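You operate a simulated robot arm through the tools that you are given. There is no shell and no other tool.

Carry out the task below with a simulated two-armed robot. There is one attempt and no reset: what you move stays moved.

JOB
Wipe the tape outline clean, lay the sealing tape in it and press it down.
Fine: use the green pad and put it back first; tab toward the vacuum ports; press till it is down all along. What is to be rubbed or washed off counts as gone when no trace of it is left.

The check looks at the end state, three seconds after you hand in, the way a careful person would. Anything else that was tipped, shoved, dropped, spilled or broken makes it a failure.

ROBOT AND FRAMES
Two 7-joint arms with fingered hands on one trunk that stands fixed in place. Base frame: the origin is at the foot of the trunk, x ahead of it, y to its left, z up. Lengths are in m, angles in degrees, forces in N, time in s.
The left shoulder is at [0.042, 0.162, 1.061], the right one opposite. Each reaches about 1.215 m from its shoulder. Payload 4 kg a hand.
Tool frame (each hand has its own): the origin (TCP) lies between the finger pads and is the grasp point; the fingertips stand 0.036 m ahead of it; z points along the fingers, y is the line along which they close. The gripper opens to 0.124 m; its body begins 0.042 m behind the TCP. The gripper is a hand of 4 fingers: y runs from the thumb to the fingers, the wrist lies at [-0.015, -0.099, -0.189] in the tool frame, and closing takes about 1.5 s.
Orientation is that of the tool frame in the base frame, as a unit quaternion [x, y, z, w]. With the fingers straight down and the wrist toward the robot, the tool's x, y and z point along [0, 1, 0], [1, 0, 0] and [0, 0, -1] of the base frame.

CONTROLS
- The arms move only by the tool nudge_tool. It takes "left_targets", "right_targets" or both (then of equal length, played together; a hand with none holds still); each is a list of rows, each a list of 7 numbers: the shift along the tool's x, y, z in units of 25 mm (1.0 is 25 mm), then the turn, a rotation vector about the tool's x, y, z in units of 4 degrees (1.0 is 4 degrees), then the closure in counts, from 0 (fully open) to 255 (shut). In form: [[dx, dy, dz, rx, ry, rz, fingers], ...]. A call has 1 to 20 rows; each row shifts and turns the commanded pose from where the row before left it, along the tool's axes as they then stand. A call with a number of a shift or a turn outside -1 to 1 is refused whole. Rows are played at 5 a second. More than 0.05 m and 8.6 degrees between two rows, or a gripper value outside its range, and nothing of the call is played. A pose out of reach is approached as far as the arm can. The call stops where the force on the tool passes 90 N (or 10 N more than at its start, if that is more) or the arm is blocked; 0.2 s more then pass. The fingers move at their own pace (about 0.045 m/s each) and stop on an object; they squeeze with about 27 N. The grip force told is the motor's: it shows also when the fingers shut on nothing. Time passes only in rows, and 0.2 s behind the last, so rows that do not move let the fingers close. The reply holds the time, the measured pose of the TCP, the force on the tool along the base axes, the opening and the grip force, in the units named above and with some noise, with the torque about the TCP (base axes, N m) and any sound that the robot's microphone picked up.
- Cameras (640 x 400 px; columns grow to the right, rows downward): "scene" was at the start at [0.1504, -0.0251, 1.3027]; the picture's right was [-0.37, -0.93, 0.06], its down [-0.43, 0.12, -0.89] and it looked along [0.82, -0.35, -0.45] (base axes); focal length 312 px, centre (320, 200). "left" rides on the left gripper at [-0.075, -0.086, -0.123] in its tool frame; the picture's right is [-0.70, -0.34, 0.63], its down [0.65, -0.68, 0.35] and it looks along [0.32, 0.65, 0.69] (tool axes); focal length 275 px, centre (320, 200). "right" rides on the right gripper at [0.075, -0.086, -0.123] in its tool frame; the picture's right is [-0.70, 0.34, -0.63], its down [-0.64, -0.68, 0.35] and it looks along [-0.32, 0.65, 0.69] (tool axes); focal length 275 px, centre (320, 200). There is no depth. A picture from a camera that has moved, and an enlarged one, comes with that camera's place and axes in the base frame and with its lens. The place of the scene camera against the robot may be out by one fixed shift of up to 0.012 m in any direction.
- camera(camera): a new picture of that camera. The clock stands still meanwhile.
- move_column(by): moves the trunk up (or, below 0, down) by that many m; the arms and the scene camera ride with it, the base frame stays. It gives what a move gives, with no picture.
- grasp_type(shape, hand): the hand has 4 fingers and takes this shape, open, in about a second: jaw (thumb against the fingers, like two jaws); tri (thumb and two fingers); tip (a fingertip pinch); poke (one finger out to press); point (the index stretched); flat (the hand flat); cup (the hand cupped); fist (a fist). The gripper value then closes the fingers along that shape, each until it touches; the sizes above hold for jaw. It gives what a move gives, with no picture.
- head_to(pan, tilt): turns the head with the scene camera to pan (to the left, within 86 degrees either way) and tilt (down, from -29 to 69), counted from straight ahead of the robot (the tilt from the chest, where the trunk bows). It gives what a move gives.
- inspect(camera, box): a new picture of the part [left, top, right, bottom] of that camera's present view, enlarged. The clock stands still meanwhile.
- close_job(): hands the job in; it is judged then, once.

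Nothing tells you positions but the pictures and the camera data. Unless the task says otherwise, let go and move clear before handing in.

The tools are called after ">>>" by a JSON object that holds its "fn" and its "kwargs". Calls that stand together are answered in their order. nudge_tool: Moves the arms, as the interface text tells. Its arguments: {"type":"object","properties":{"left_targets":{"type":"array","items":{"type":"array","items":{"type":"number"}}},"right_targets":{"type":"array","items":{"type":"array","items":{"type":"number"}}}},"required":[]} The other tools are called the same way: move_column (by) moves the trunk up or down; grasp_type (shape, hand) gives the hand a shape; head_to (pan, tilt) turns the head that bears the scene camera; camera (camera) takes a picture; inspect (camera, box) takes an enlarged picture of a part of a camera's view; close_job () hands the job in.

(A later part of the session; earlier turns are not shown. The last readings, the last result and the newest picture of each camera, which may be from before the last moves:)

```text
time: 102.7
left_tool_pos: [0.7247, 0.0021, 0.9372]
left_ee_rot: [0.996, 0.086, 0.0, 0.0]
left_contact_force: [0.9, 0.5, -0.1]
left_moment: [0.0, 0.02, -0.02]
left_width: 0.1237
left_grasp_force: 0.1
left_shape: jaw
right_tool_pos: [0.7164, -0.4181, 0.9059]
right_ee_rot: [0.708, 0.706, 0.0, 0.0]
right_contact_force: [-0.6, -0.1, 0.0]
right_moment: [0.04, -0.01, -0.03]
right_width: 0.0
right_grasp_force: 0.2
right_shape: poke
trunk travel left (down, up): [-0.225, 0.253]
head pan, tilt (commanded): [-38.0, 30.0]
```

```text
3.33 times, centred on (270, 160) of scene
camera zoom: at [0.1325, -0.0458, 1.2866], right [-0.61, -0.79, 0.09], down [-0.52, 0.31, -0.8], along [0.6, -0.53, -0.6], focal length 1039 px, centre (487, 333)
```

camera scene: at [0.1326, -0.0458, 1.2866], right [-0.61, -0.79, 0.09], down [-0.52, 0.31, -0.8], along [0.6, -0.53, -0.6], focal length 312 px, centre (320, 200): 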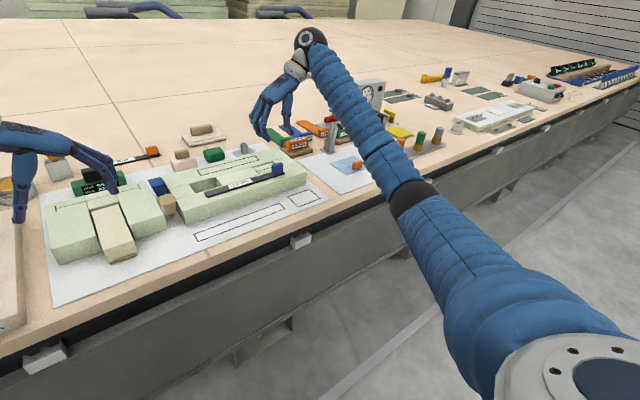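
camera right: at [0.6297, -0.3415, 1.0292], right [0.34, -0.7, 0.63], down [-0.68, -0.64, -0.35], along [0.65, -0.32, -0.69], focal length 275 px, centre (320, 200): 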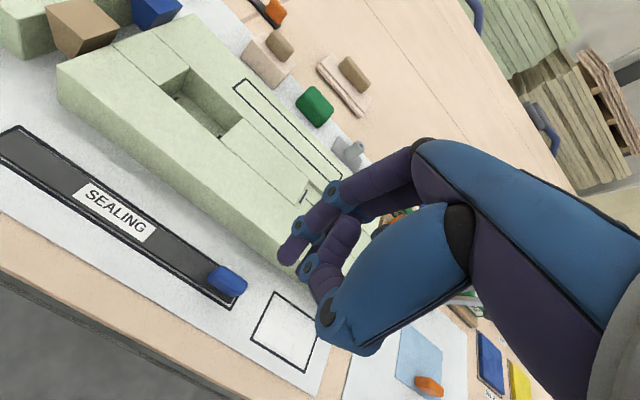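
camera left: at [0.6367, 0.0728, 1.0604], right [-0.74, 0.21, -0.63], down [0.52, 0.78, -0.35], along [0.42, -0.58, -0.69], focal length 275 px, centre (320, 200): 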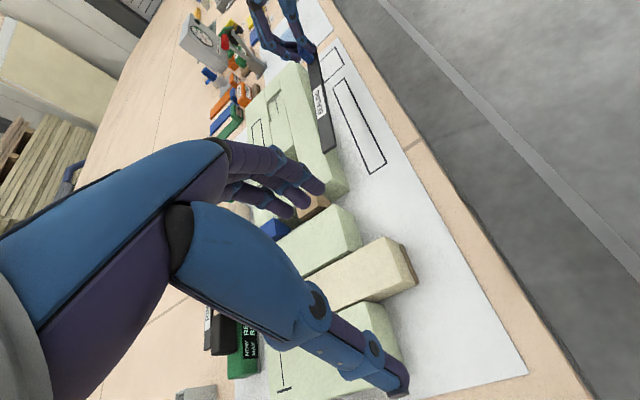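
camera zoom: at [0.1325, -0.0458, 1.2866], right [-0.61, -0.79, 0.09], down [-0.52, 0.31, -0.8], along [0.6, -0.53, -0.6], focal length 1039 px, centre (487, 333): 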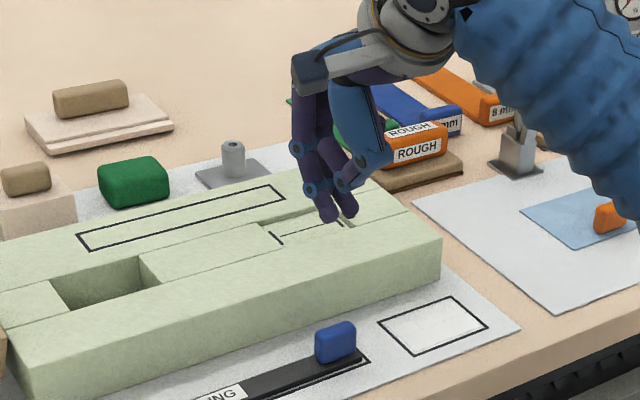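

The poke finger's tip sits straight below the tool point, with enough clearance to the foam. I'll move over the middle of the tape and descend to about 1 cm above it to check alignment.

>>> {"fn": "nudge_tool", "kwargs": {"right_targets": [[0.825, 0.135, 0.3, 0, 0, 0, 0], [0.825, 0.135, 0.3, 0, 0, 0, 0], [0.825, 0.135, 0.3, 0, 0, 0, 0], [0.825, 0.135, 0.3, 0, 0, 0, 0], [0, 0, 0.9, 0, 0, 0, 0], [0, 0, 0.9, 0, 0, 0, 0], [0, 0, 0.9, 0, 0, 0, 0], [0, 0, 0.9, 0, 0, 0, 0], [0, 0, 0.7, 0, 0, 0, 0], [0, 0, 0, 0, 0, 0, 0]]}}

>>> {"fn": "camera", "kwargs": {"camera": "right"}}

>>> {"fn": "inspect", "kwargs": {"camera": "left", "box": [280, 50, 380, 180]}}

>>> {"fn": "inspect", "kwargs": {"camera": "scene", "box": [185, 150, 305, 260]}}

```text
time: 104.9
left_tool_pos: [0.7254, 0.0004, 0.9374]
left_ee_rot: [0.996, 0.087, 0.001, 0.001]
left_contact_force: [0.2, 0.3, 0.1]
left_moment: [0.01, 0.0, 0.02]
left_width: 0.1239
left_grasp_force: 0.0
left_shape: jaw
right_tool_pos: [0.7296, -0.334, 0.769]
right_ee_rot: [0.708, 0.706, 0.0, 0.0]
right_contact_force: [0.5, 0.6, 0.4]
right_moment: [0.03, 0.02, 0.01]
right_width: 0.0002
right_grasp_force: 0.0
right_shape: poke
trunk travel left (down, up): [-0.225, 0.253]
head pan, tilt (commanded): [-38.0, 30.0]
```

```text
taken
camera right: at [0.6433, -0.2578, 0.8917], right [0.34, -0.7, 0.63], down [-0.68, -0.64, -0.35], along [0.65, -0.32, -0.69], focal length 275 px, centre (320, 200)
```

right: 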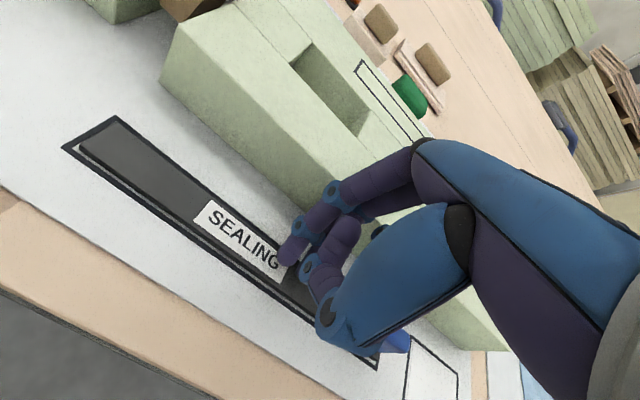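

```text
3.08 times, centred on (330, 115) of left
camera zoom: at [0.6365, 0.0729, 1.0606], right [-0.74, 0.21, -0.63], down [0.52, 0.78, -0.35], along [0.42, -0.58, -0.69], focal length 847 px, centre (289, 462)
```

zoom: 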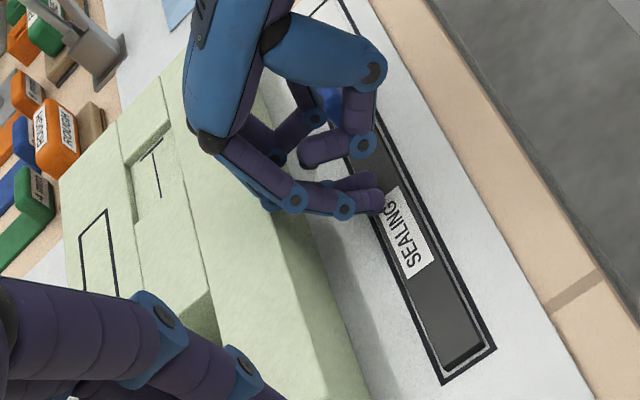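

```text
3.64 times, centred on (245, 205) of scene
camera zoom: at [0.1324, -0.0457, 1.2866], right [-0.61, -0.79, 0.09], down [-0.52, 0.31, -0.8], along [0.6, -0.53, -0.6], focal length 1134 px, centre (593, 182)
```

zoom: 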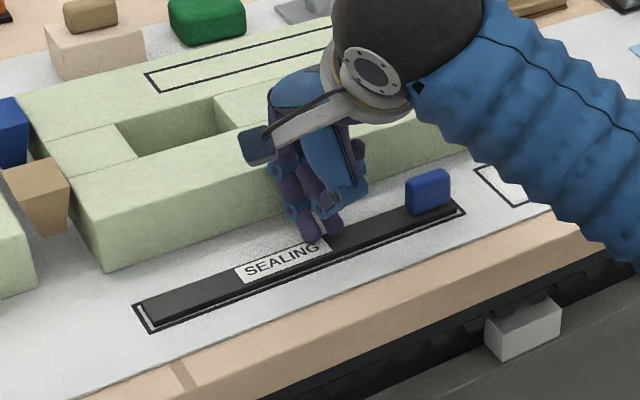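

Fingertips are over the tape's centre line. I'll lower to touch and feel the contact height.

>>> {"fn": "nudge_tool", "kwargs": {"right_targets": [[0, 0, 0.25, 0, 0, 0, 0], [0, 0, 0.2, 0, 0, 0, 0], [0, 0, 0, 0, 0, 0, 0]]}}

>>> {"fn": "inspect", "kwargs": {"camera": "left", "box": [310, 80, 370, 150]}}

```text
time: 105.7
left_tool_pos: [0.7233, 0.0031, 0.9407]
left_ee_rot: [0.996, 0.087, 0.001, 0.001]
left_contact_force: [0.0, -0.2, 0.9]
left_moment: [-0.01, 0.0, 0.0]
left_width: 0.1235
left_grasp_force: 0.0
left_shape: jaw
right_tool_pos: [0.7314, -0.3337, 0.7649]
right_ee_rot: [0.708, 0.706, 0.004, 0.004]
right_contact_force: [12.5, 3.2, 49.9]
right_moment: [0.26, -0.66, -0.08]
right_width: 0.0
right_grasp_force: 0.1
right_shape: poke
trunk travel left (down, up): [-0.225, 0.253]
head pan, tilt (commanded): [-38.0, 30.0]
```

```text
5.71 times, centred on (340, 115) of left
camera zoom: at [0.6344, 0.0745, 1.0631], right [-0.74, 0.21, -0.64], down [0.52, 0.78, -0.35], along [0.43, -0.59, -0.69], focal length 1573 px, centre (206, 686)
```

zoom: 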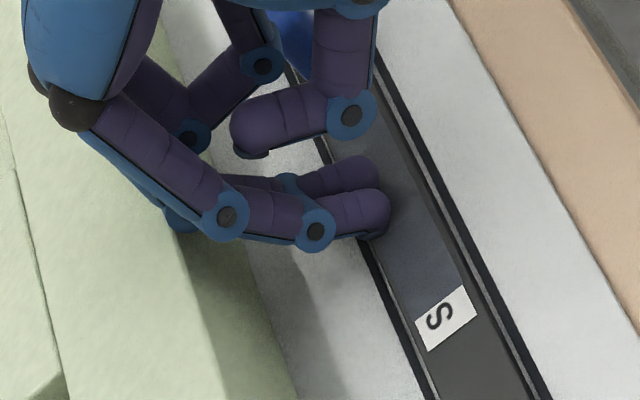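

Contact came earlier than expected (50 N), and the tape's surface visibly changed where pressed. I'll lift and look at it.

>>> {"fn": "nudge_tool", "kwargs": {"right_targets": [[0, 0, -0.45, 0, 0, 0, 0], [0, 0, -0.8, 0, 0, 0, 0], [0, 0, -0.8, 0, 0, 0, 0], [0, 0, 0, 0, 0, 0, 0]]}}

>>> {"fn": "inspect", "kwargs": {"camera": "left", "box": [300, 60, 370, 170]}}

>>> {"fn": "inspect", "kwargs": {"camera": "scene", "box": [185, 190, 305, 260]}}

>>> {"fn": "camera", "kwargs": {"camera": "right"}}

```text
time: 106.7
left_tool_pos: [0.725, 0.0019, 0.9374]
left_ee_rot: [0.996, 0.088, 0.001, 0.0]
left_contact_force: [0.2, -0.3, 0.3]
left_moment: [0.01, -0.01, 0.01]
left_width: 0.1235
left_grasp_force: 0.1
left_shape: jaw
right_tool_pos: [0.7295, -0.3347, 0.808]
right_ee_rot: [0.707, 0.707, -0.001, -0.001]
right_contact_force: [0.7, 0.7, -0.3]
right_moment: [-0.01, 0.02, -0.02]
right_width: 0.0
right_grasp_force: 0.1
right_shape: poke
trunk travel left (down, up): [-0.225, 0.253]
head pan, tilt (commanded): [-38.0, 30.0]
```

```text
3.64 times, centred on (335, 115) of left
camera zoom: at [0.6365, 0.0729, 1.0604], right [-0.74, 0.21, -0.63], down [0.52, 0.78, -0.35], along [0.42, -0.58, -0.69], focal length 1001 px, centre (266, 509)
```

zoom: 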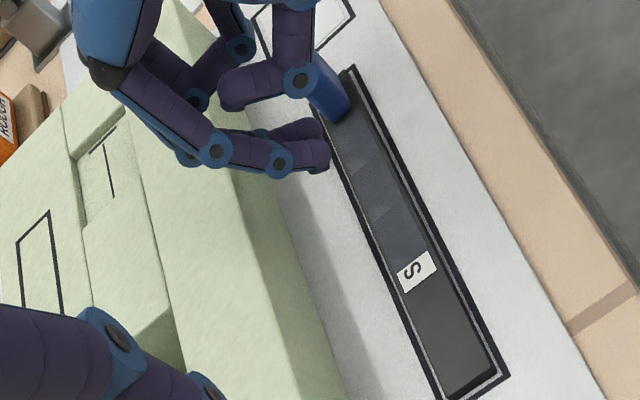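

```text
5.33 times, centred on (245, 225) of scene
camera zoom: at [0.1324, -0.0457, 1.2865], right [-0.61, -0.79, 0.09], down [-0.52, 0.31, -0.8], along [0.6, -0.53, -0.6], focal length 1663 px, centre (720, 67)
```

zoom: 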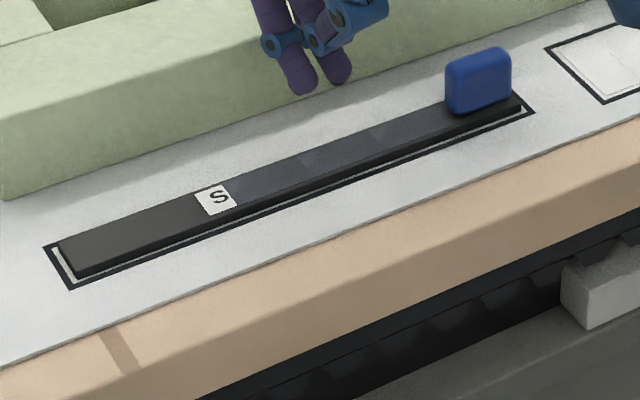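

```text
taken
camera right: at [0.6437, -0.2582, 0.9306], right [0.34, -0.7, 0.63], down [-0.68, -0.64, -0.34], along [0.65, -0.32, -0.69], focal length 275 px, centre (320, 200)
```

right: 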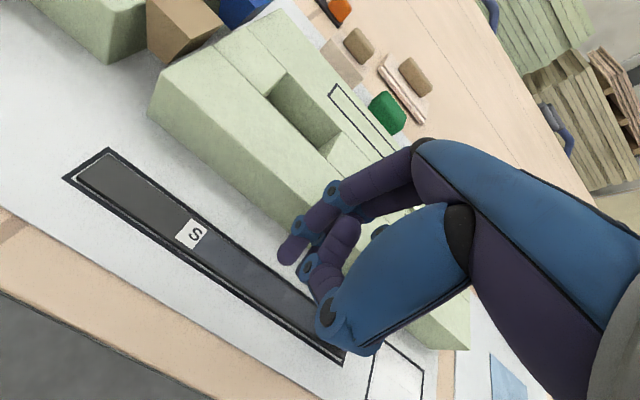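

>>> {"fn": "inspect", "kwargs": {"camera": "scene", "box": [225, 200, 300, 240]}}

>>> {"fn": "inspect", "kwargs": {"camera": "right", "box": [60, 140, 200, 260]}}

>>> {"fn": "inspect", "kwargs": {"camera": "left", "box": [320, 75, 350, 130]}}

```text
8.53 times, centred on (262, 220) of scene
camera zoom: at [0.1324, -0.0457, 1.2865], right [-0.61, -0.79, 0.09], down [-0.52, 0.31, -0.8], along [0.6, -0.53, -0.6], focal length 2661 px, centre (811, 29)
```

zoom: 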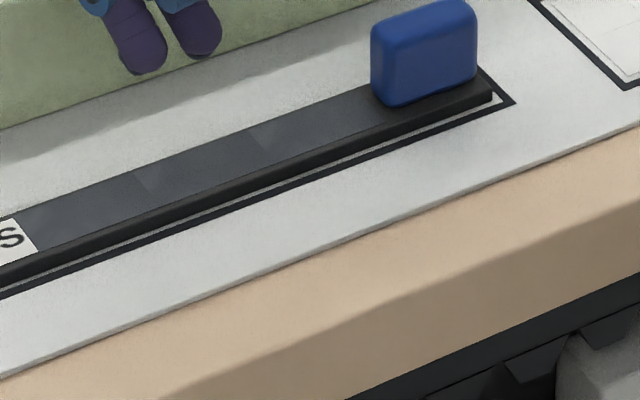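

```text
3.33 times, centred on (130, 200) of right
camera zoom: at [0.6437, -0.2582, 0.9306], right [0.34, -0.7, 0.63], down [-0.68, -0.64, -0.34], along [0.65, -0.32, -0.69], focal length 918 px, centre (953, 200)
```

zoom: 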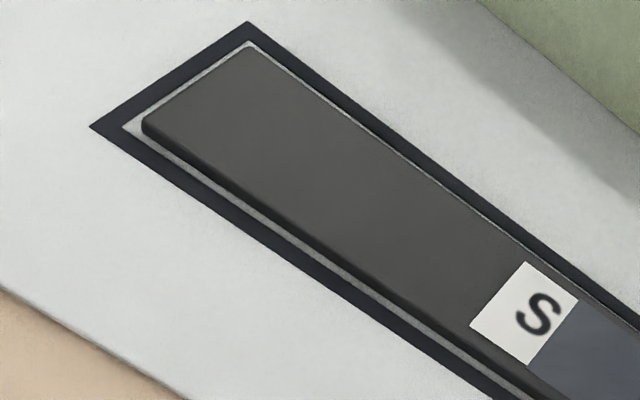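

```text
7.27 times, centred on (335, 102) of left
camera zoom: at [0.6365, 0.0729, 1.0604], right [-0.74, 0.21, -0.63], down [0.52, 0.78, -0.35], along [0.42, -0.58, -0.69], focal length 2002 px, centre (211, 909)
```

zoom: 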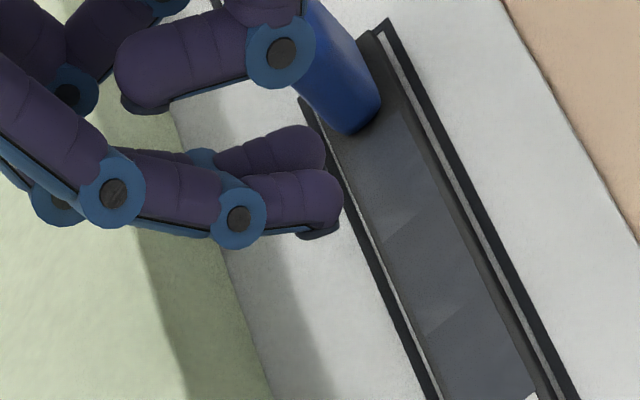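

The pressed part turned blue-grey (three cells from the "S" up to the tab); the left part is still unpressed. I'll press at two spots on the left part with about 25–30 N.

>>> {"fn": "nudge_tool", "kwargs": {"right_targets": [[0.85, 0, 0, 0, 0, 0, 0], [0.85, 0, 0, 0, 0, 0, 0], [0.85, 0, 0, 0, 0, 0, 0], [0.85, 0, 0, 0, 0, 0, 0], [0, 0, 0.8, 0, 0, 0, 0], [0, 0, 0.6, 0, 0, 0, 0], [0, 0, 0.3, 0, 0, 0, 0], [0, 0, 0.15, 0, 0, 0, 0], [0, 0, 0.05, 0, 0, 0, 0], [0, 0, 0, 0, 0, 0, 0]]}}

>>> {"fn": "inspect", "kwargs": {"camera": "left", "box": [310, 80, 380, 180]}}

>>> {"fn": "inspect", "kwargs": {"camera": "scene", "box": [185, 190, 305, 260]}}

```text
time: 108.9
left_tool_pos: [0.7237, 0.0015, 0.9393]
left_ee_rot: [0.996, 0.087, 0.0, 0.0]
left_contact_force: [-0.1, -0.5, 0.4]
left_moment: [0.01, -0.01, -0.01]
left_width: 0.1238
left_grasp_force: 0.1
left_shape: jaw
right_tool_pos: [0.7304, -0.2487, 0.7668]
right_ee_rot: [0.708, 0.706, 0.003, 0.003]
right_contact_force: [11.6, 4.0, 40.5]
right_moment: [0.34, -0.48, -0.03]
right_width: 0.0002
right_grasp_force: 0.0
right_shape: poke
trunk travel left (down, up): [-0.225, 0.253]
head pan, tilt (commanded): [-38.0, 30.0]
```

```text
4.00 times, centred on (345, 130) of left
camera zoom: at [0.635, 0.074, 1.0623], right [-0.74, 0.21, -0.64], down [0.52, 0.78, -0.35], along [0.42, -0.59, -0.69], focal length 1101 px, centre (220, 480)
```

zoom: 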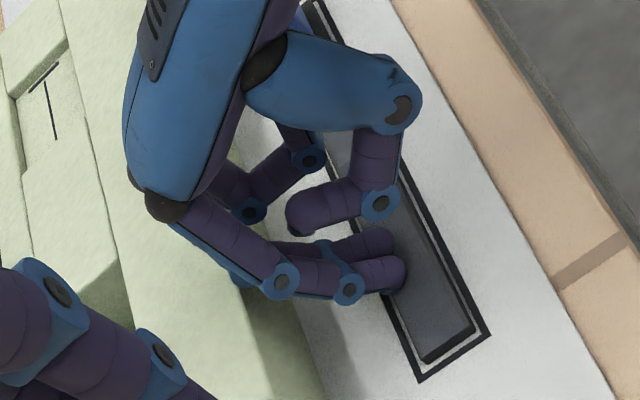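

```text
5.33 times, centred on (245, 225) of scene
camera zoom: at [0.1305, -0.0445, 1.2874], right [-0.61, -0.79, 0.09], down [-0.52, 0.31, -0.8], along [0.6, -0.53, -0.6], focal length 1663 px, centre (720, 67)
```

zoom: 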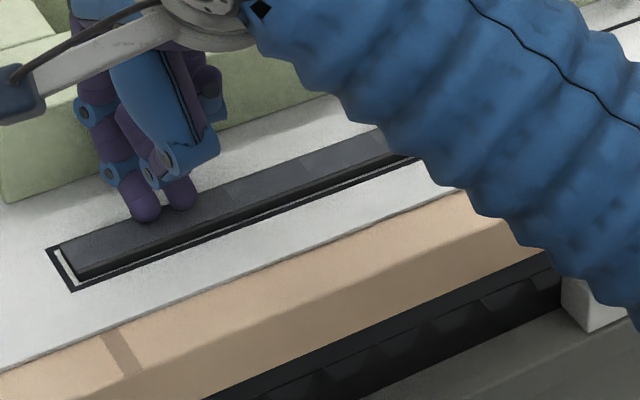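

>>> {"fn": "nudge_tool", "kwargs": {"right_targets": [[0, 0, -0.6, 0, 0, 0, 0], [0, 0, -0.8, 0, 0, 0, 0], [0, 0, -0.6, 0, 0, 0, 0], [0.6, 0, 0, 0, 0, 0, 0], [0.5, 0, 0, 0, 0, 0, 0], [0, 0, 0, 0, 0, 0, 0]]}}

>>> {"fn": "inspect", "kwargs": {"camera": "right", "box": [60, 130, 340, 380]}}

>>> {"fn": "inspect", "kwargs": {"camera": "left", "box": [310, 70, 380, 180]}}

>>> {"fn": "inspect", "kwargs": {"camera": "scene", "box": [185, 190, 305, 260]}}

```text
time: 110.3
left_tool_pos: [0.7246, 0.0014, 0.937]
left_ee_rot: [0.996, 0.087, 0.0, 0.0]
left_contact_force: [-1.0, 0.4, 0.0]
left_moment: [0.0, 0.0, -0.03]
left_width: 0.1237
left_grasp_force: 0.1
left_shape: jaw
right_tool_pos: [0.7299, -0.222, 0.8137]
right_ee_rot: [0.708, 0.706, 0.0, 0.0]
right_contact_force: [0.4, 0.2, 0.0]
right_moment: [0.0, -0.02, 0.03]
right_width: 0.0
right_grasp_force: 0.0
right_shape: poke
trunk travel left (down, up): [-0.225, 0.253]
head pan, tilt (commanded): [-38.0, 30.0]
```

```text
1.60 times, centred on (200, 255) of right
camera zoom: at [0.6434, -0.1466, 0.9356], right [0.34, -0.7, 0.63], down [-0.68, -0.64, -0.35], along [0.65, -0.32, -0.69], focal length 440 px, centre (512, 112)
```

zoom: 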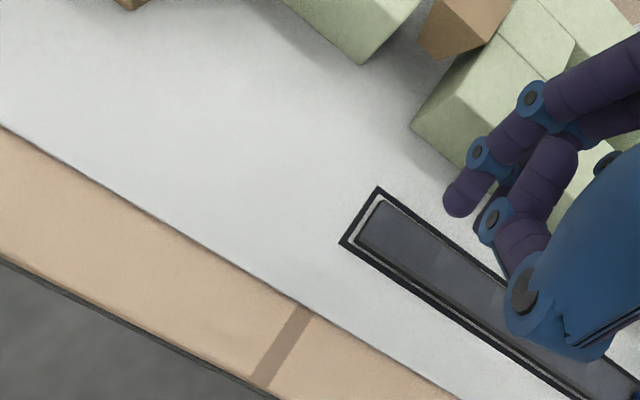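

```text
3.64 times, centred on (345, 125) of left
camera zoom: at [0.6366, 0.0729, 1.0605], right [-0.74, 0.21, -0.63], down [0.52, 0.78, -0.35], along [0.42, -0.58, -0.69], focal length 1001 px, centre (229, 473)
```

zoom: 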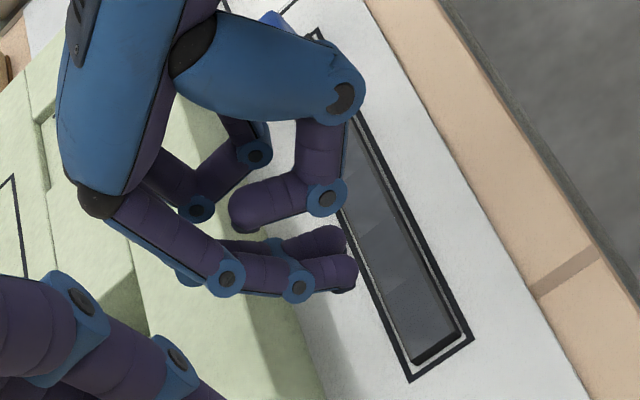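

```text
5.33 times, centred on (245, 225) of scene
camera zoom: at [0.1325, -0.0458, 1.2866], right [-0.61, -0.79, 0.09], down [-0.52, 0.31, -0.8], along [0.6, -0.53, -0.6], focal length 1663 px, centre (720, 67)
```

zoom: 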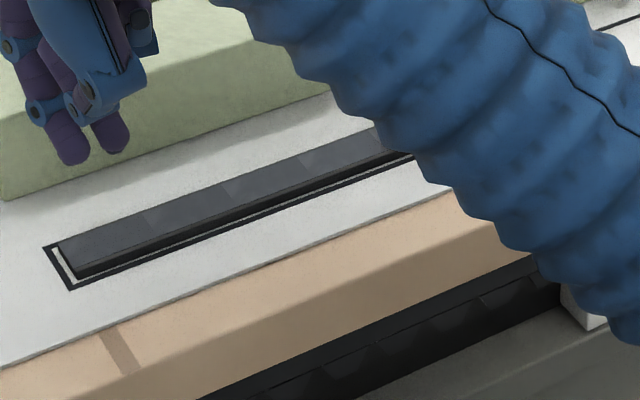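

>>> {"fn": "inspect", "kwargs": {"camera": "scene", "box": [190, 215, 250, 255]}}

>>> {"fn": "inspect", "kwargs": {"camera": "right", "box": [200, 200, 340, 320]}}

```text
10.00 times, centred on (220, 235) of scene
camera zoom: at [0.1325, -0.0458, 1.2866], right [-0.61, -0.79, 0.09], down [-0.52, 0.31, -0.8], along [0.6, -0.53, -0.6], focal length 3118 px, centre (1320, -150)
```

zoom: 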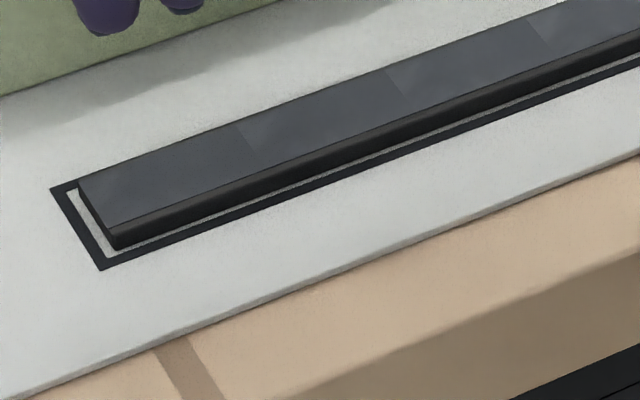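

```text
3.33 times, centred on (270, 260) of right
camera zoom: at [0.6434, -0.1466, 0.9356], right [0.34, -0.7, 0.63], down [-0.68, -0.64, -0.35], along [0.65, -0.32, -0.69], focal length 918 px, centre (487, 0)
```

zoom: 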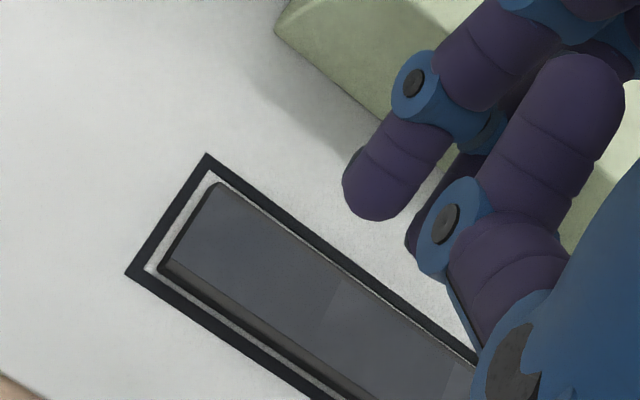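

The left part is now fully pressed to its end. Only the last stretch at the tab still looks unpressed, so I'll press right next to the tab on its left side.

>>> {"fn": "nudge_tool", "kwargs": {"right_targets": [[-0.88, 0, 0, 0, 0, 0, 0], [-0.88, 0, 0, 0, 0, 0, 0], [-0.88, 0, 0, 0, 0, 0, 0], [-0.88, 0, 0, 0, 0, 0, 0], [-0.88, 0, 0, 0, 0, 0, 0], [-0.88, 0, 0, 0, 0, 0, 0], [-0.8, 0, 0, 0, 0, 0, 0], [0, 0, 0.7, 0, 0, 0, 0], [0, 0, 0.3, 0, 0, 0, 0], [0, 0, 0, 0, 0, 0, 0]]}}

>>> {"fn": "inspect", "kwargs": {"camera": "left", "box": [290, 50, 370, 150]}}

>>> {"fn": "inspect", "kwargs": {"camera": "scene", "box": [225, 170, 315, 240]}}

>>> {"fn": "inspect", "kwargs": {"camera": "right", "box": [240, 210, 420, 370]}}

```text
time: 112.5
left_tool_pos: [0.7245, 0.0019, 0.9373]
left_ee_rot: [0.996, 0.088, 0.0, 0.0]
left_contact_force: [-0.3, 0.3, -1.3]
left_moment: [0.0, -0.01, -0.01]
left_width: 0.1236
left_grasp_force: 0.1
left_shape: jaw
right_tool_pos: [0.7304, -0.3743, 0.7851]
right_ee_rot: [0.708, 0.706, 0.0, 0.0]
right_contact_force: [-0.5, 0.7, -0.3]
right_moment: [-0.02, -0.03, -0.02]
right_width: 0.0
right_grasp_force: 0.0
right_shape: poke
trunk travel left (down, up): [-0.225, 0.253]
head pan, tilt (commanded): [-38.0, 30.0]
```

```text
4.00 times, centred on (330, 100) of left
camera zoom: at [0.6366, 0.0728, 1.0605], right [-0.74, 0.21, -0.63], down [0.52, 0.78, -0.35], along [0.42, -0.58, -0.69], focal length 1101 px, centre (280, 600)
```

zoom: 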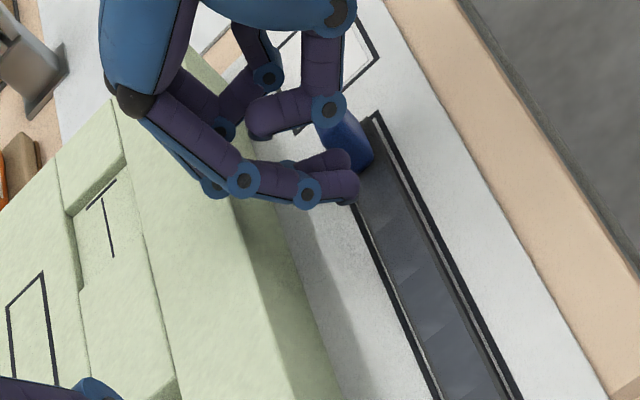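

```text
5.71 times, centred on (270, 205) of scene
camera zoom: at [0.1325, -0.0457, 1.2866], right [-0.61, -0.79, 0.09], down [-0.52, 0.31, -0.8], along [0.6, -0.53, -0.6], focal length 1782 px, centre (606, 171)
```

zoom: 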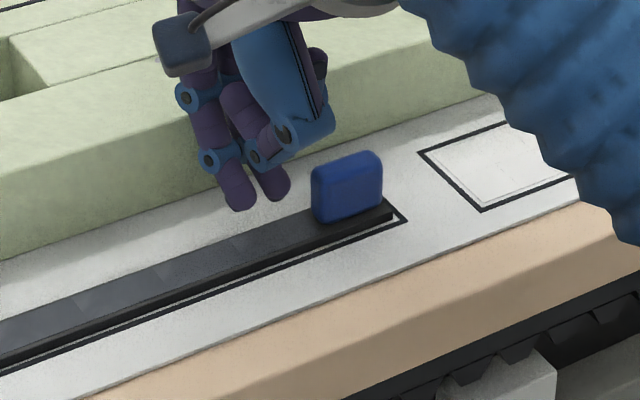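

```text
2.50 times, centred on (330, 290) of right
camera zoom: at [0.6427, -0.2985, 0.9091], right [0.34, -0.7, 0.63], down [-0.68, -0.64, -0.35], along [0.65, -0.32, -0.69], focal length 688 px, centre (295, -25)
```

zoom: 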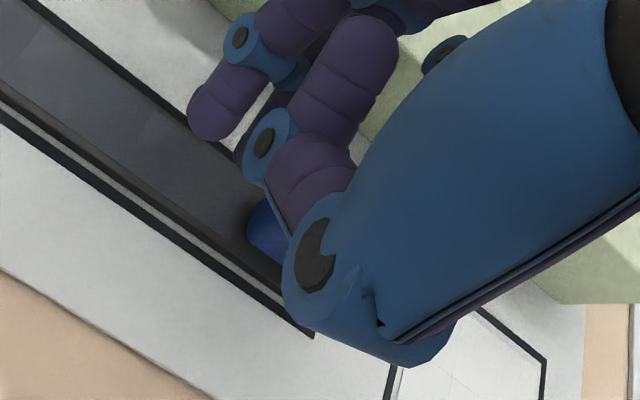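

>>> {"fn": "nudge_tool", "kwargs": {"right_targets": [[-0.16, 0, 0.3, 0, 0, 0, 0], [0, 0, 0.3, 0, 0, 0, 0], [0, 0, 0.2, 0, 0, 0, 0], [0, 0, 0.1, 0, 0, 0, 0], [0, 0, 0, 0, 0, 0, 0], [0, 0, 0, 0, 0, 0, 0]]}}

>>> {"fn": "inspect", "kwargs": {"camera": "scene", "box": [225, 170, 315, 240]}}

>>> {"fn": "inspect", "kwargs": {"camera": "left", "box": [290, 50, 370, 150]}}

```text
time: 113.9
left_tool_pos: [0.7247, 0.0024, 0.9383]
left_ee_rot: [0.996, 0.087, 0.0, -0.001]
left_contact_force: [0.3, 0.0, -0.2]
left_moment: [0.03, -0.03, 0.01]
left_width: 0.1236
left_grasp_force: 0.0
left_shape: jaw
right_tool_pos: [0.7303, -0.378, 0.7669]
right_ee_rot: [0.708, 0.707, 0.001, 0.0]
right_contact_force: [2.5, 1.4, 16.1]
right_moment: [0.09, -0.15, -0.02]
right_width: 0.0
right_grasp_force: 0.0
right_shape: poke
trunk travel left (down, up): [-0.225, 0.253]
head pan, tilt (commanded): [-38.0, 30.0]
```

```text
5.71 times, centred on (270, 205) of scene
camera zoom: at [0.1315, -0.0451, 1.2869], right [-0.61, -0.79, 0.09], down [-0.52, 0.31, -0.8], along [0.6, -0.53, -0.6], focal length 1782 px, centre (606, 171)
```

zoom: 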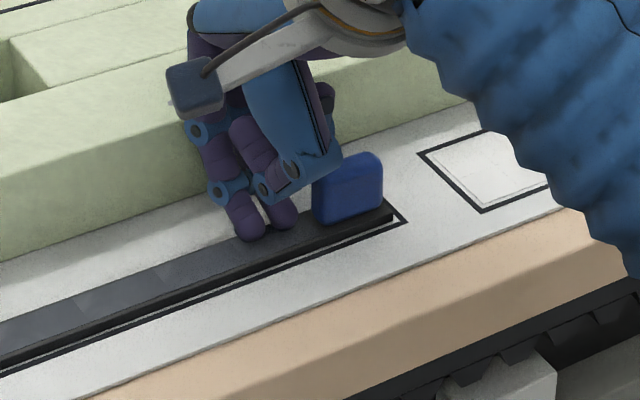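

```text
4.00 times, centred on (330, 100) of left
camera zoom: at [0.6358, 0.0734, 1.0613], right [-0.74, 0.21, -0.63], down [0.52, 0.78, -0.35], along [0.42, -0.59, -0.69], focal length 1101 px, centre (280, 600)
```

zoom: 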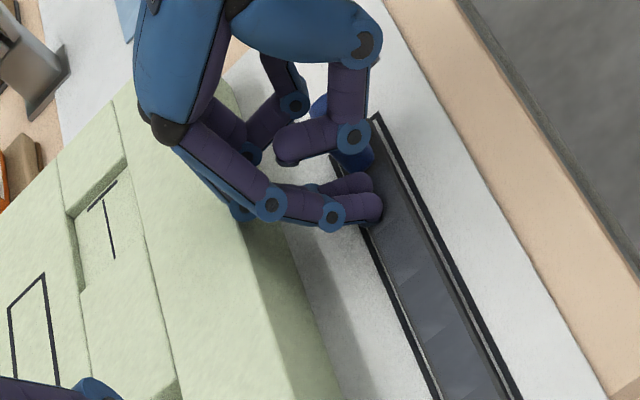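

>>> {"fn": "nudge_tool", "kwargs": {"right_targets": [[0, 0, 0.08, 0, 0, 0, 0], [0, 0, 0.06, 0, 0, 0, 0], [0, 0, 0, 0, 0, 0, 0], [0, 0, 0, 0, 0, 0, 0]]}}

>>> {"fn": "inspect", "kwargs": {"camera": "scene", "box": [245, 190, 305, 230]}}

>>> {"fn": "nudge_tool", "kwargs": {"right_targets": [[0, 0, -0.4, 0, 0, 0, 0], [0, 0, -0.8, 0, 0, 0, 0], [0, 0, -0.8, 0, 0, 0, 0], [0.5, 0, -0.8, 0, 0, 0, 0], [1, 0, -0.5, 0, 0, 0, 0], [1, 0, 0, 0, 0, 0, 0], [1, 0, 0, 0, 0, 0, 0], [0, 0, 0, 0, 0, 0, 0]]}}

>>> {"fn": "inspect", "kwargs": {"camera": "scene", "box": [245, 190, 305, 230]}}

>>> {"fn": "inspect", "kwargs": {"camera": "left", "box": [300, 60, 380, 170]}}

>>> {"fn": "camera", "kwargs": {"camera": "right"}}

```text
time: 114.9
left_tool_pos: [0.7229, 0.0031, 0.9394]
left_ee_rot: [0.996, 0.087, 0.001, 0.0]
left_contact_force: [-0.5, -0.1, 1.0]
left_moment: [0.02, -0.02, 0.0]
left_width: 0.1236
left_grasp_force: 0.0
left_shape: jaw
right_tool_pos: [0.7296, -0.3772, 0.7651]
right_ee_rot: [0.707, 0.707, 0.001, 0.003]
right_contact_force: [18.1, 0.8, 49.3]
right_moment: [0.14, -0.68, -0.03]
right_width: 0.0
right_grasp_force: 0.1
right_shape: poke
trunk travel left (down, up): [-0.225, 0.253]
head pan, tilt (commanded): [-38.0, 30.0]
```

```text
10.00 times, centred on (275, 210) of scene
camera zoom: at [0.1302, -0.0441, 1.2874], right [-0.61, -0.79, 0.09], down [-0.52, 0.31, -0.8], along [0.6, -0.53, -0.6], focal length 3118 px, centre (770, 100)
```

zoom: 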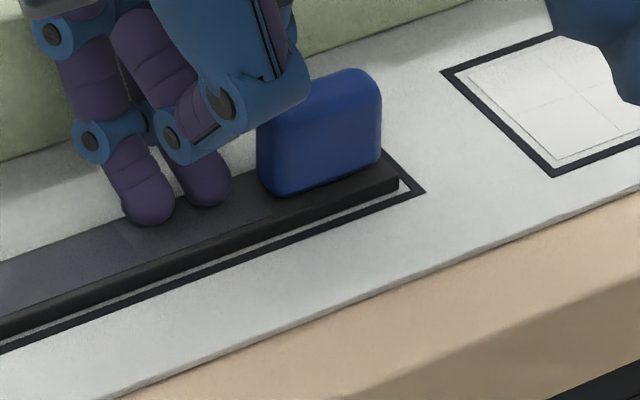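

```text
time: 116.7
left_tool_pos: [0.7246, 0.0016, 0.9369]
left_ee_rot: [0.996, 0.086, 0.0, 0.0]
left_contact_force: [-0.5, 0.1, -0.6]
left_moment: [-0.02, 0.0, 0.0]
left_width: 0.1235
left_grasp_force: 0.0
left_shape: jaw
right_tool_pos: [0.7291, -0.2909, 0.8434]
right_ee_rot: [0.707, 0.707, 0.0, 0.0]
right_contact_force: [0.1, -0.4, 0.1]
right_moment: [-0.02, -0.01, 0.0]
right_width: 0.0002
right_grasp_force: 0.0
right_shape: poke
trunk travel left (down, up): [-0.225, 0.253]
head pan, tilt (commanded): [-38.0, 30.0]
```

```text
10.00 times, centred on (275, 210) of scene
camera zoom: at [0.1324, -0.0459, 1.2866], right [-0.61, -0.79, 0.09], down [-0.52, 0.31, -0.8], along [0.6, -0.53, -0.6], focal length 3118 px, centre (770, 100)
```

zoom: 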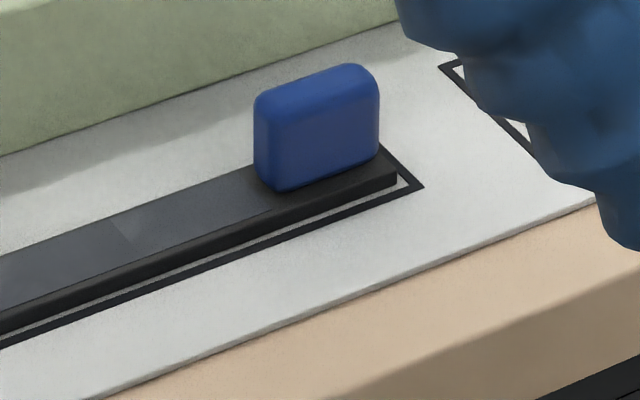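

```text
3.64 times, centred on (340, 115) of left
camera zoom: at [0.6365, 0.0727, 1.0605], right [-0.74, 0.21, -0.63], down [0.52, 0.78, -0.35], along [0.42, -0.58, -0.69], focal length 1001 px, centre (247, 509)
```

zoom: 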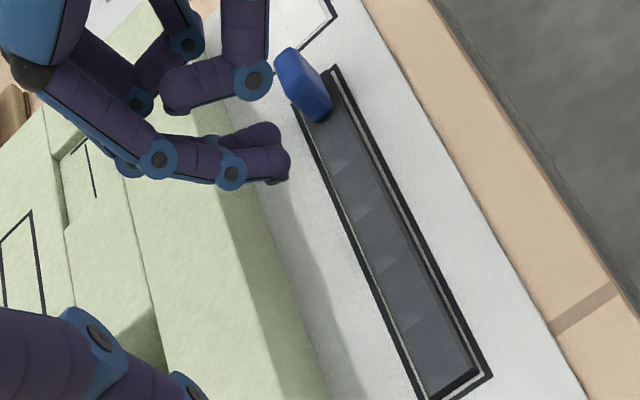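

```text
taken
camera right: at [0.6429, -0.2147, 0.9662], right [0.34, -0.7, 0.63], down [-0.68, -0.64, -0.35], along [0.65, -0.32, -0.69], focal length 275 px, centre (320, 200)
```

right: 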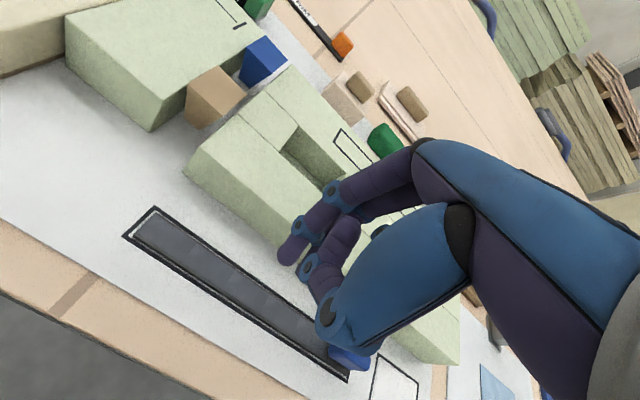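

Pressed colour now covers everything up to the tab's left face; only the stretch under the tab is unmarked. I'll press down on the tab's top too, carefully.

>>> {"fn": "nudge_tool", "kwargs": {"right_targets": [[-0.835, 0, 0, 0, 0, 0, 0], [-0.835, 0, 0, 0, 0, 0, 0], [-0.835, 0, 0, 0, 0, 0, 0], [-0.835, 0, 0, 0, 0, 0, 0], [-0.835, 0, 0, 0, 0, 0, 0], [-0.835, 0, 0, 0, 0, 0, 0], [0, 0, 0.8, 0, 0, 0, 0], [0, 0, 0.6, 0, 0, 0, 0], [0, 0, 0, 0, 0, 0, 0]]}}

>>> {"fn": "inspect", "kwargs": {"camera": "scene", "box": [225, 160, 315, 230]}}

>>> {"fn": "inspect", "kwargs": {"camera": "left", "box": [280, 30, 360, 130]}}

>>> {"fn": "inspect", "kwargs": {"camera": "right", "box": [220, 200, 400, 360]}}

```text
time: 118.7
left_tool_pos: [0.7243, 0.0007, 0.9368]
left_ee_rot: [0.996, 0.088, -0.001, 0.0]
left_contact_force: [0.1, -0.6, 0.0]
left_moment: [-0.02, 0.01, 0.0]
left_width: 0.1235
left_grasp_force: 0.0
left_shape: jaw
right_tool_pos: [0.73, -0.4166, 0.8069]
right_ee_rot: [0.708, 0.706, 0.0, 0.0]
right_contact_force: [-0.1, 0.1, 0.0]
right_moment: [-0.02, 0.0, -0.03]
right_width: 0.0001
right_grasp_force: 0.0
right_shape: poke
trunk travel left (down, up): [-0.225, 0.253]
head pan, tilt (commanded): [-38.0, 30.0]
```

```text
5.71 times, centred on (270, 195) of scene
camera zoom: at [0.1325, -0.0457, 1.2866], right [-0.61, -0.79, 0.09], down [-0.52, 0.31, -0.8], along [0.6, -0.53, -0.6], focal length 1782 px, centre (606, 229)
```

zoom: 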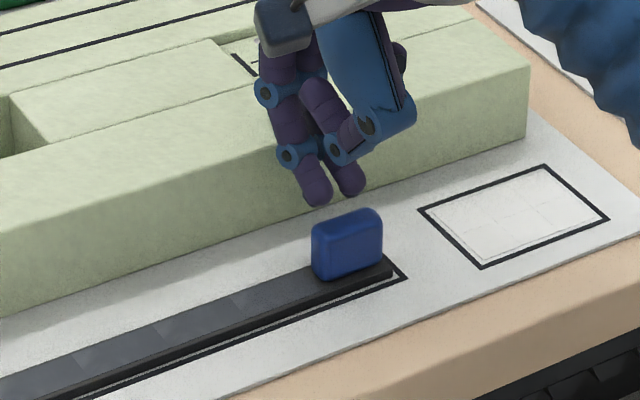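

```text
4.00 times, centred on (320, 80) of left
camera zoom: at [0.6366, 0.0729, 1.0605], right [-0.74, 0.21, -0.63], down [0.52, 0.78, -0.35], along [0.42, -0.58, -0.69], focal length 1101 px, centre (320, 680)
```

zoom: 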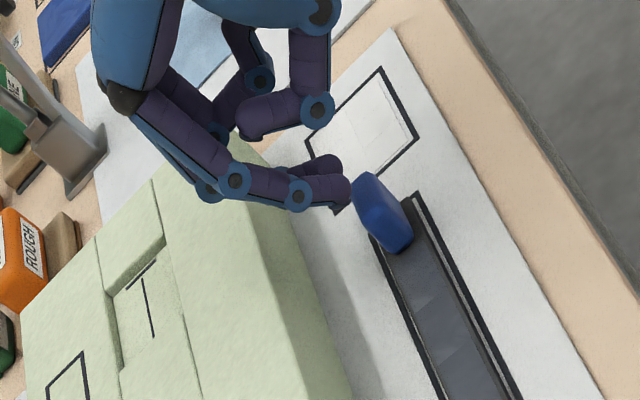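

```text
2.50 times, centred on (310, 280) of right
camera zoom: at [0.6432, -0.3404, 0.9294], right [0.34, -0.7, 0.63], down [-0.68, -0.64, -0.35], along [0.65, -0.32, -0.69], focal length 688 px, centre (345, 0)
```

zoom: 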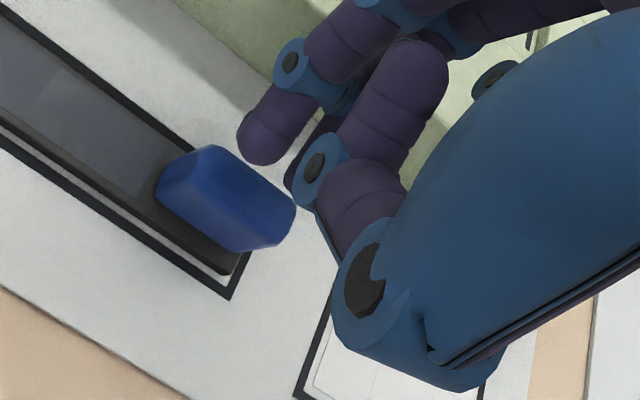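

The fingertips are about 6 mm too far toward the foam for the narrow tab, so I'll shift and then lower onto it gently.

>>> {"fn": "nudge_tool", "kwargs": {"right_targets": [[0, -0.24, 0, 0, 0, 0, 0], [0, 0, 0.3, 0, 0, 0, 0], [0, 0, 0.2, 0, 0, 0, 0], [0, 0, 0, 0, 0, 0, 0]]}}

>>> {"fn": "inspect", "kwargs": {"camera": "left", "box": [280, 30, 360, 130]}}

>>> {"fn": "inspect", "kwargs": {"camera": "right", "box": [220, 200, 400, 360]}}

```text
time: 119.7
left_tool_pos: [0.7235, 0.0006, 0.9375]
left_ee_rot: [0.996, 0.088, 0.0, 0.0]
left_contact_force: [0.1, 0.4, 0.3]
left_moment: [-0.01, 0.04, -0.02]
left_width: 0.124
left_grasp_force: 0.0
left_shape: jaw
right_tool_pos: [0.7249, -0.4169, 0.7961]
right_ee_rot: [0.708, 0.706, 0.001, 0.001]
right_contact_force: [3.3, -0.4, 12.9]
right_moment: [0.04, -0.1, -0.01]
right_width: 0.0
right_grasp_force: 0.1
right_shape: poke
trunk travel left (down, up): [-0.225, 0.253]
head pan, tilt (commanded): [-38.0, 30.0]
```

```text
4.00 times, centred on (320, 80) of left
camera zoom: at [0.636, 0.0733, 1.0612], right [-0.74, 0.21, -0.63], down [0.52, 0.78, -0.35], along [0.42, -0.58, -0.69], focal length 1101 px, centre (320, 680)
```

zoom: 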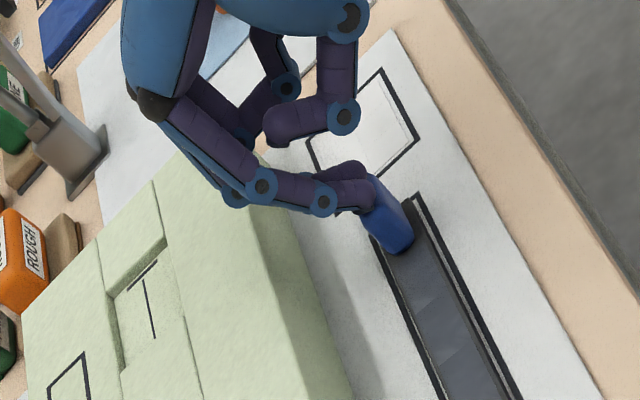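

```text
2.50 times, centred on (310, 280) of right
camera zoom: at [0.6363, -0.3404, 0.919], right [0.33, -0.7, 0.63], down [-0.68, -0.64, -0.35], along [0.65, -0.32, -0.69], focal length 688 px, centre (345, 0)
```

zoom: 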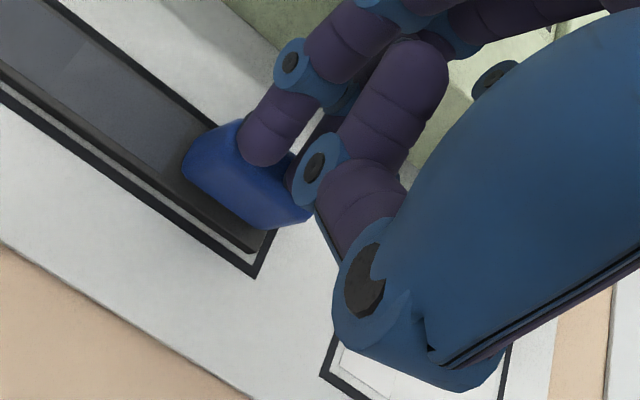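

Contact on the tab top (13 N, stable). Adding a little more force and holding.

>>> {"fn": "nudge_tool", "kwargs": {"right_targets": [[0, 0, 0.06, 0, 0, 0, 0], [0, 0, 0.05, 0, 0, 0, 0], [0, 0, 0, 0, 0, 0, 0], [0, 0, 0, 0, 0, 0, 0]]}}

>>> {"fn": "inspect", "kwargs": {"camera": "scene", "box": [245, 180, 305, 230]}}

>>> {"fn": "inspect", "kwargs": {"camera": "right", "box": [220, 200, 400, 360]}}

```text
time: 120.7
left_tool_pos: [0.7235, 0.0024, 0.9379]
left_ee_rot: [0.996, 0.088, 0.0, 0.001]
left_contact_force: [-0.2, -0.5, 0.0]
left_moment: [0.02, 0.01, 0.03]
left_width: 0.1236
left_grasp_force: 0.2
left_shape: jaw
right_tool_pos: [0.7231, -0.416, 0.7964]
right_ee_rot: [0.708, 0.707, 0.001, 0.002]
right_contact_force: [14.7, -2.8, 40.7]
right_moment: [0.05, -0.52, -0.07]
right_width: 0.0
right_grasp_force: 0.0
right_shape: poke
trunk travel left (down, up): [-0.225, 0.253]
head pan, tilt (commanded): [-38.0, 30.0]
```

```text
8.00 times, centred on (275, 205) of scene
camera zoom: at [0.1307, -0.0445, 1.2872], right [-0.61, -0.79, 0.09], down [-0.52, 0.31, -0.8], along [0.6, -0.53, -0.6], focal length 2494 px, centre (680, 160)
```

zoom: 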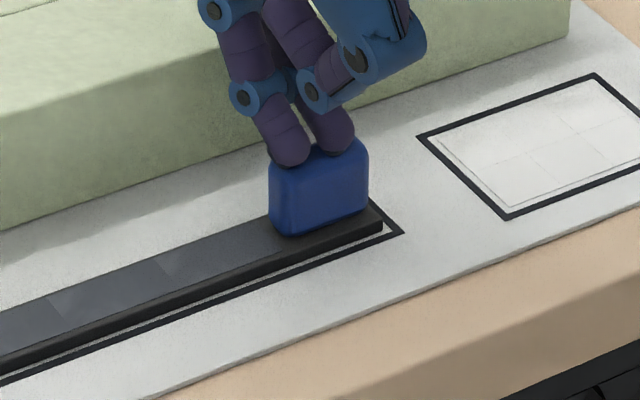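

```text
2.50 times, centred on (310, 280) of right
camera zoom: at [0.6357, -0.3399, 0.918], right [0.33, -0.7, 0.64], down [-0.68, -0.64, -0.35], along [0.65, -0.32, -0.69], focal length 688 px, centre (345, 0)
```

zoom: 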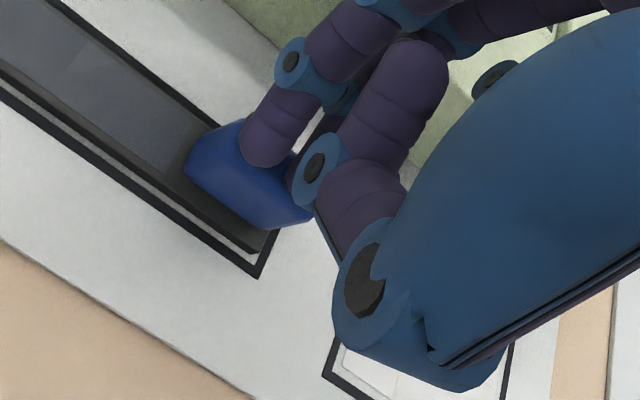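

>>> {"fn": "nudge_tool", "kwargs": {"right_targets": [[0, 0, -0.3, 0, 0, 0, 0], [0, 0, -0.6, 0, 0, 0, 0], [0, 0, -0.9, 0, 0, 0, 0], [0, 0, -0.9, 0, 0, 0, 0], [0, 0, -0.9, 0, 0, 0, 0], [0, 0, -0.9, 0, 0, 0, 0], [0, 0, 0, 0, 0, 0, 0]]}}

>>> {"fn": "inspect", "kwargs": {"camera": "scene", "box": [185, 190, 305, 260]}}

>>> {"fn": "inspect", "kwargs": {"camera": "scene", "box": [245, 190, 305, 230]}}

>>> {"fn": "inspect", "kwargs": {"camera": "left", "box": [305, 60, 375, 170]}}

>>> {"fn": "inspect", "kwargs": {"camera": "right", "box": [0, 100, 320, 360]}}

```text
time: 122.3
left_tool_pos: [0.7241, 0.0013, 0.9365]
left_ee_rot: [0.996, 0.087, 0.0, 0.0]
left_contact_force: [-1.1, -0.4, -0.4]
left_moment: [-0.02, 0.01, 0.0]
left_width: 0.1238
left_grasp_force: 0.0
left_shape: jaw
right_tool_pos: [0.7245, -0.4165, 0.9036]
right_ee_rot: [0.707, 0.707, -0.001, -0.001]
right_contact_force: [0.5, 0.3, 0.4]
right_moment: [0.03, -0.01, 0.03]
right_width: 0.0
right_grasp_force: 0.0
right_shape: poke
trunk travel left (down, up): [-0.225, 0.253]
head pan, tilt (commanded): [-38.0, 30.0]
```

```text
5.33 times, centred on (245, 225) of scene
camera zoom: at [0.1327, -0.0459, 1.2865], right [-0.61, -0.79, 0.09], down [-0.52, 0.31, -0.8], along [0.6, -0.53, -0.6], focal length 1663 px, centre (720, 67)
```

zoom: 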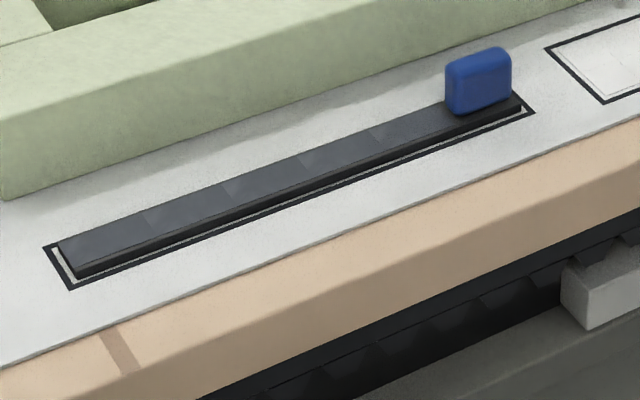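

```text
10.00 times, centred on (275, 210) of scene
camera zoom: at [0.1327, -0.0459, 1.2865], right [-0.61, -0.79, 0.09], down [-0.52, 0.31, -0.8], along [0.6, -0.53, -0.6], focal length 3118 px, centre (770, 100)
```

zoom: 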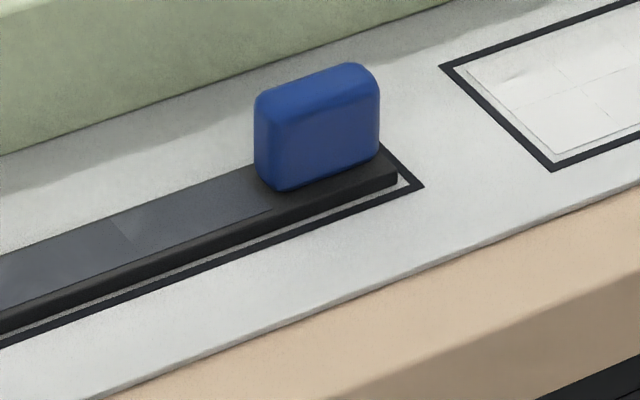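

```text
3.64 times, centred on (340, 115) of left
camera zoom: at [0.6367, 0.0728, 1.0603], right [-0.74, 0.21, -0.63], down [0.52, 0.78, -0.35], along [0.42, -0.58, -0.69], focal length 1001 px, centre (247, 509)
```

zoom: 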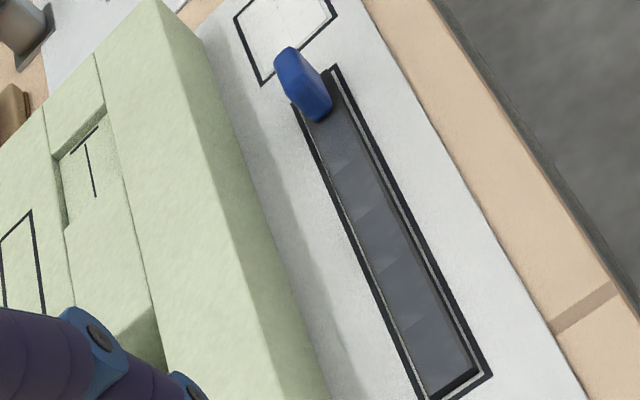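

```text
1.54 times, centred on (160, 230) of right
camera zoom: at [0.6374, -0.3405, 1.0272], right [0.34, -0.7, 0.63], down [-0.68, -0.64, -0.34], along [0.65, -0.32, -0.69], focal length 424 px, centre (566, 154)
```

zoom: 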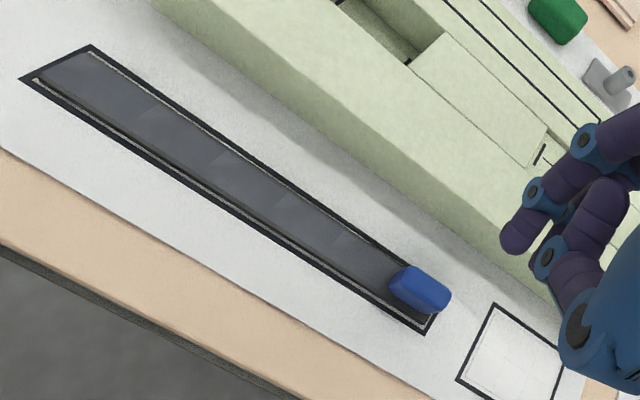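

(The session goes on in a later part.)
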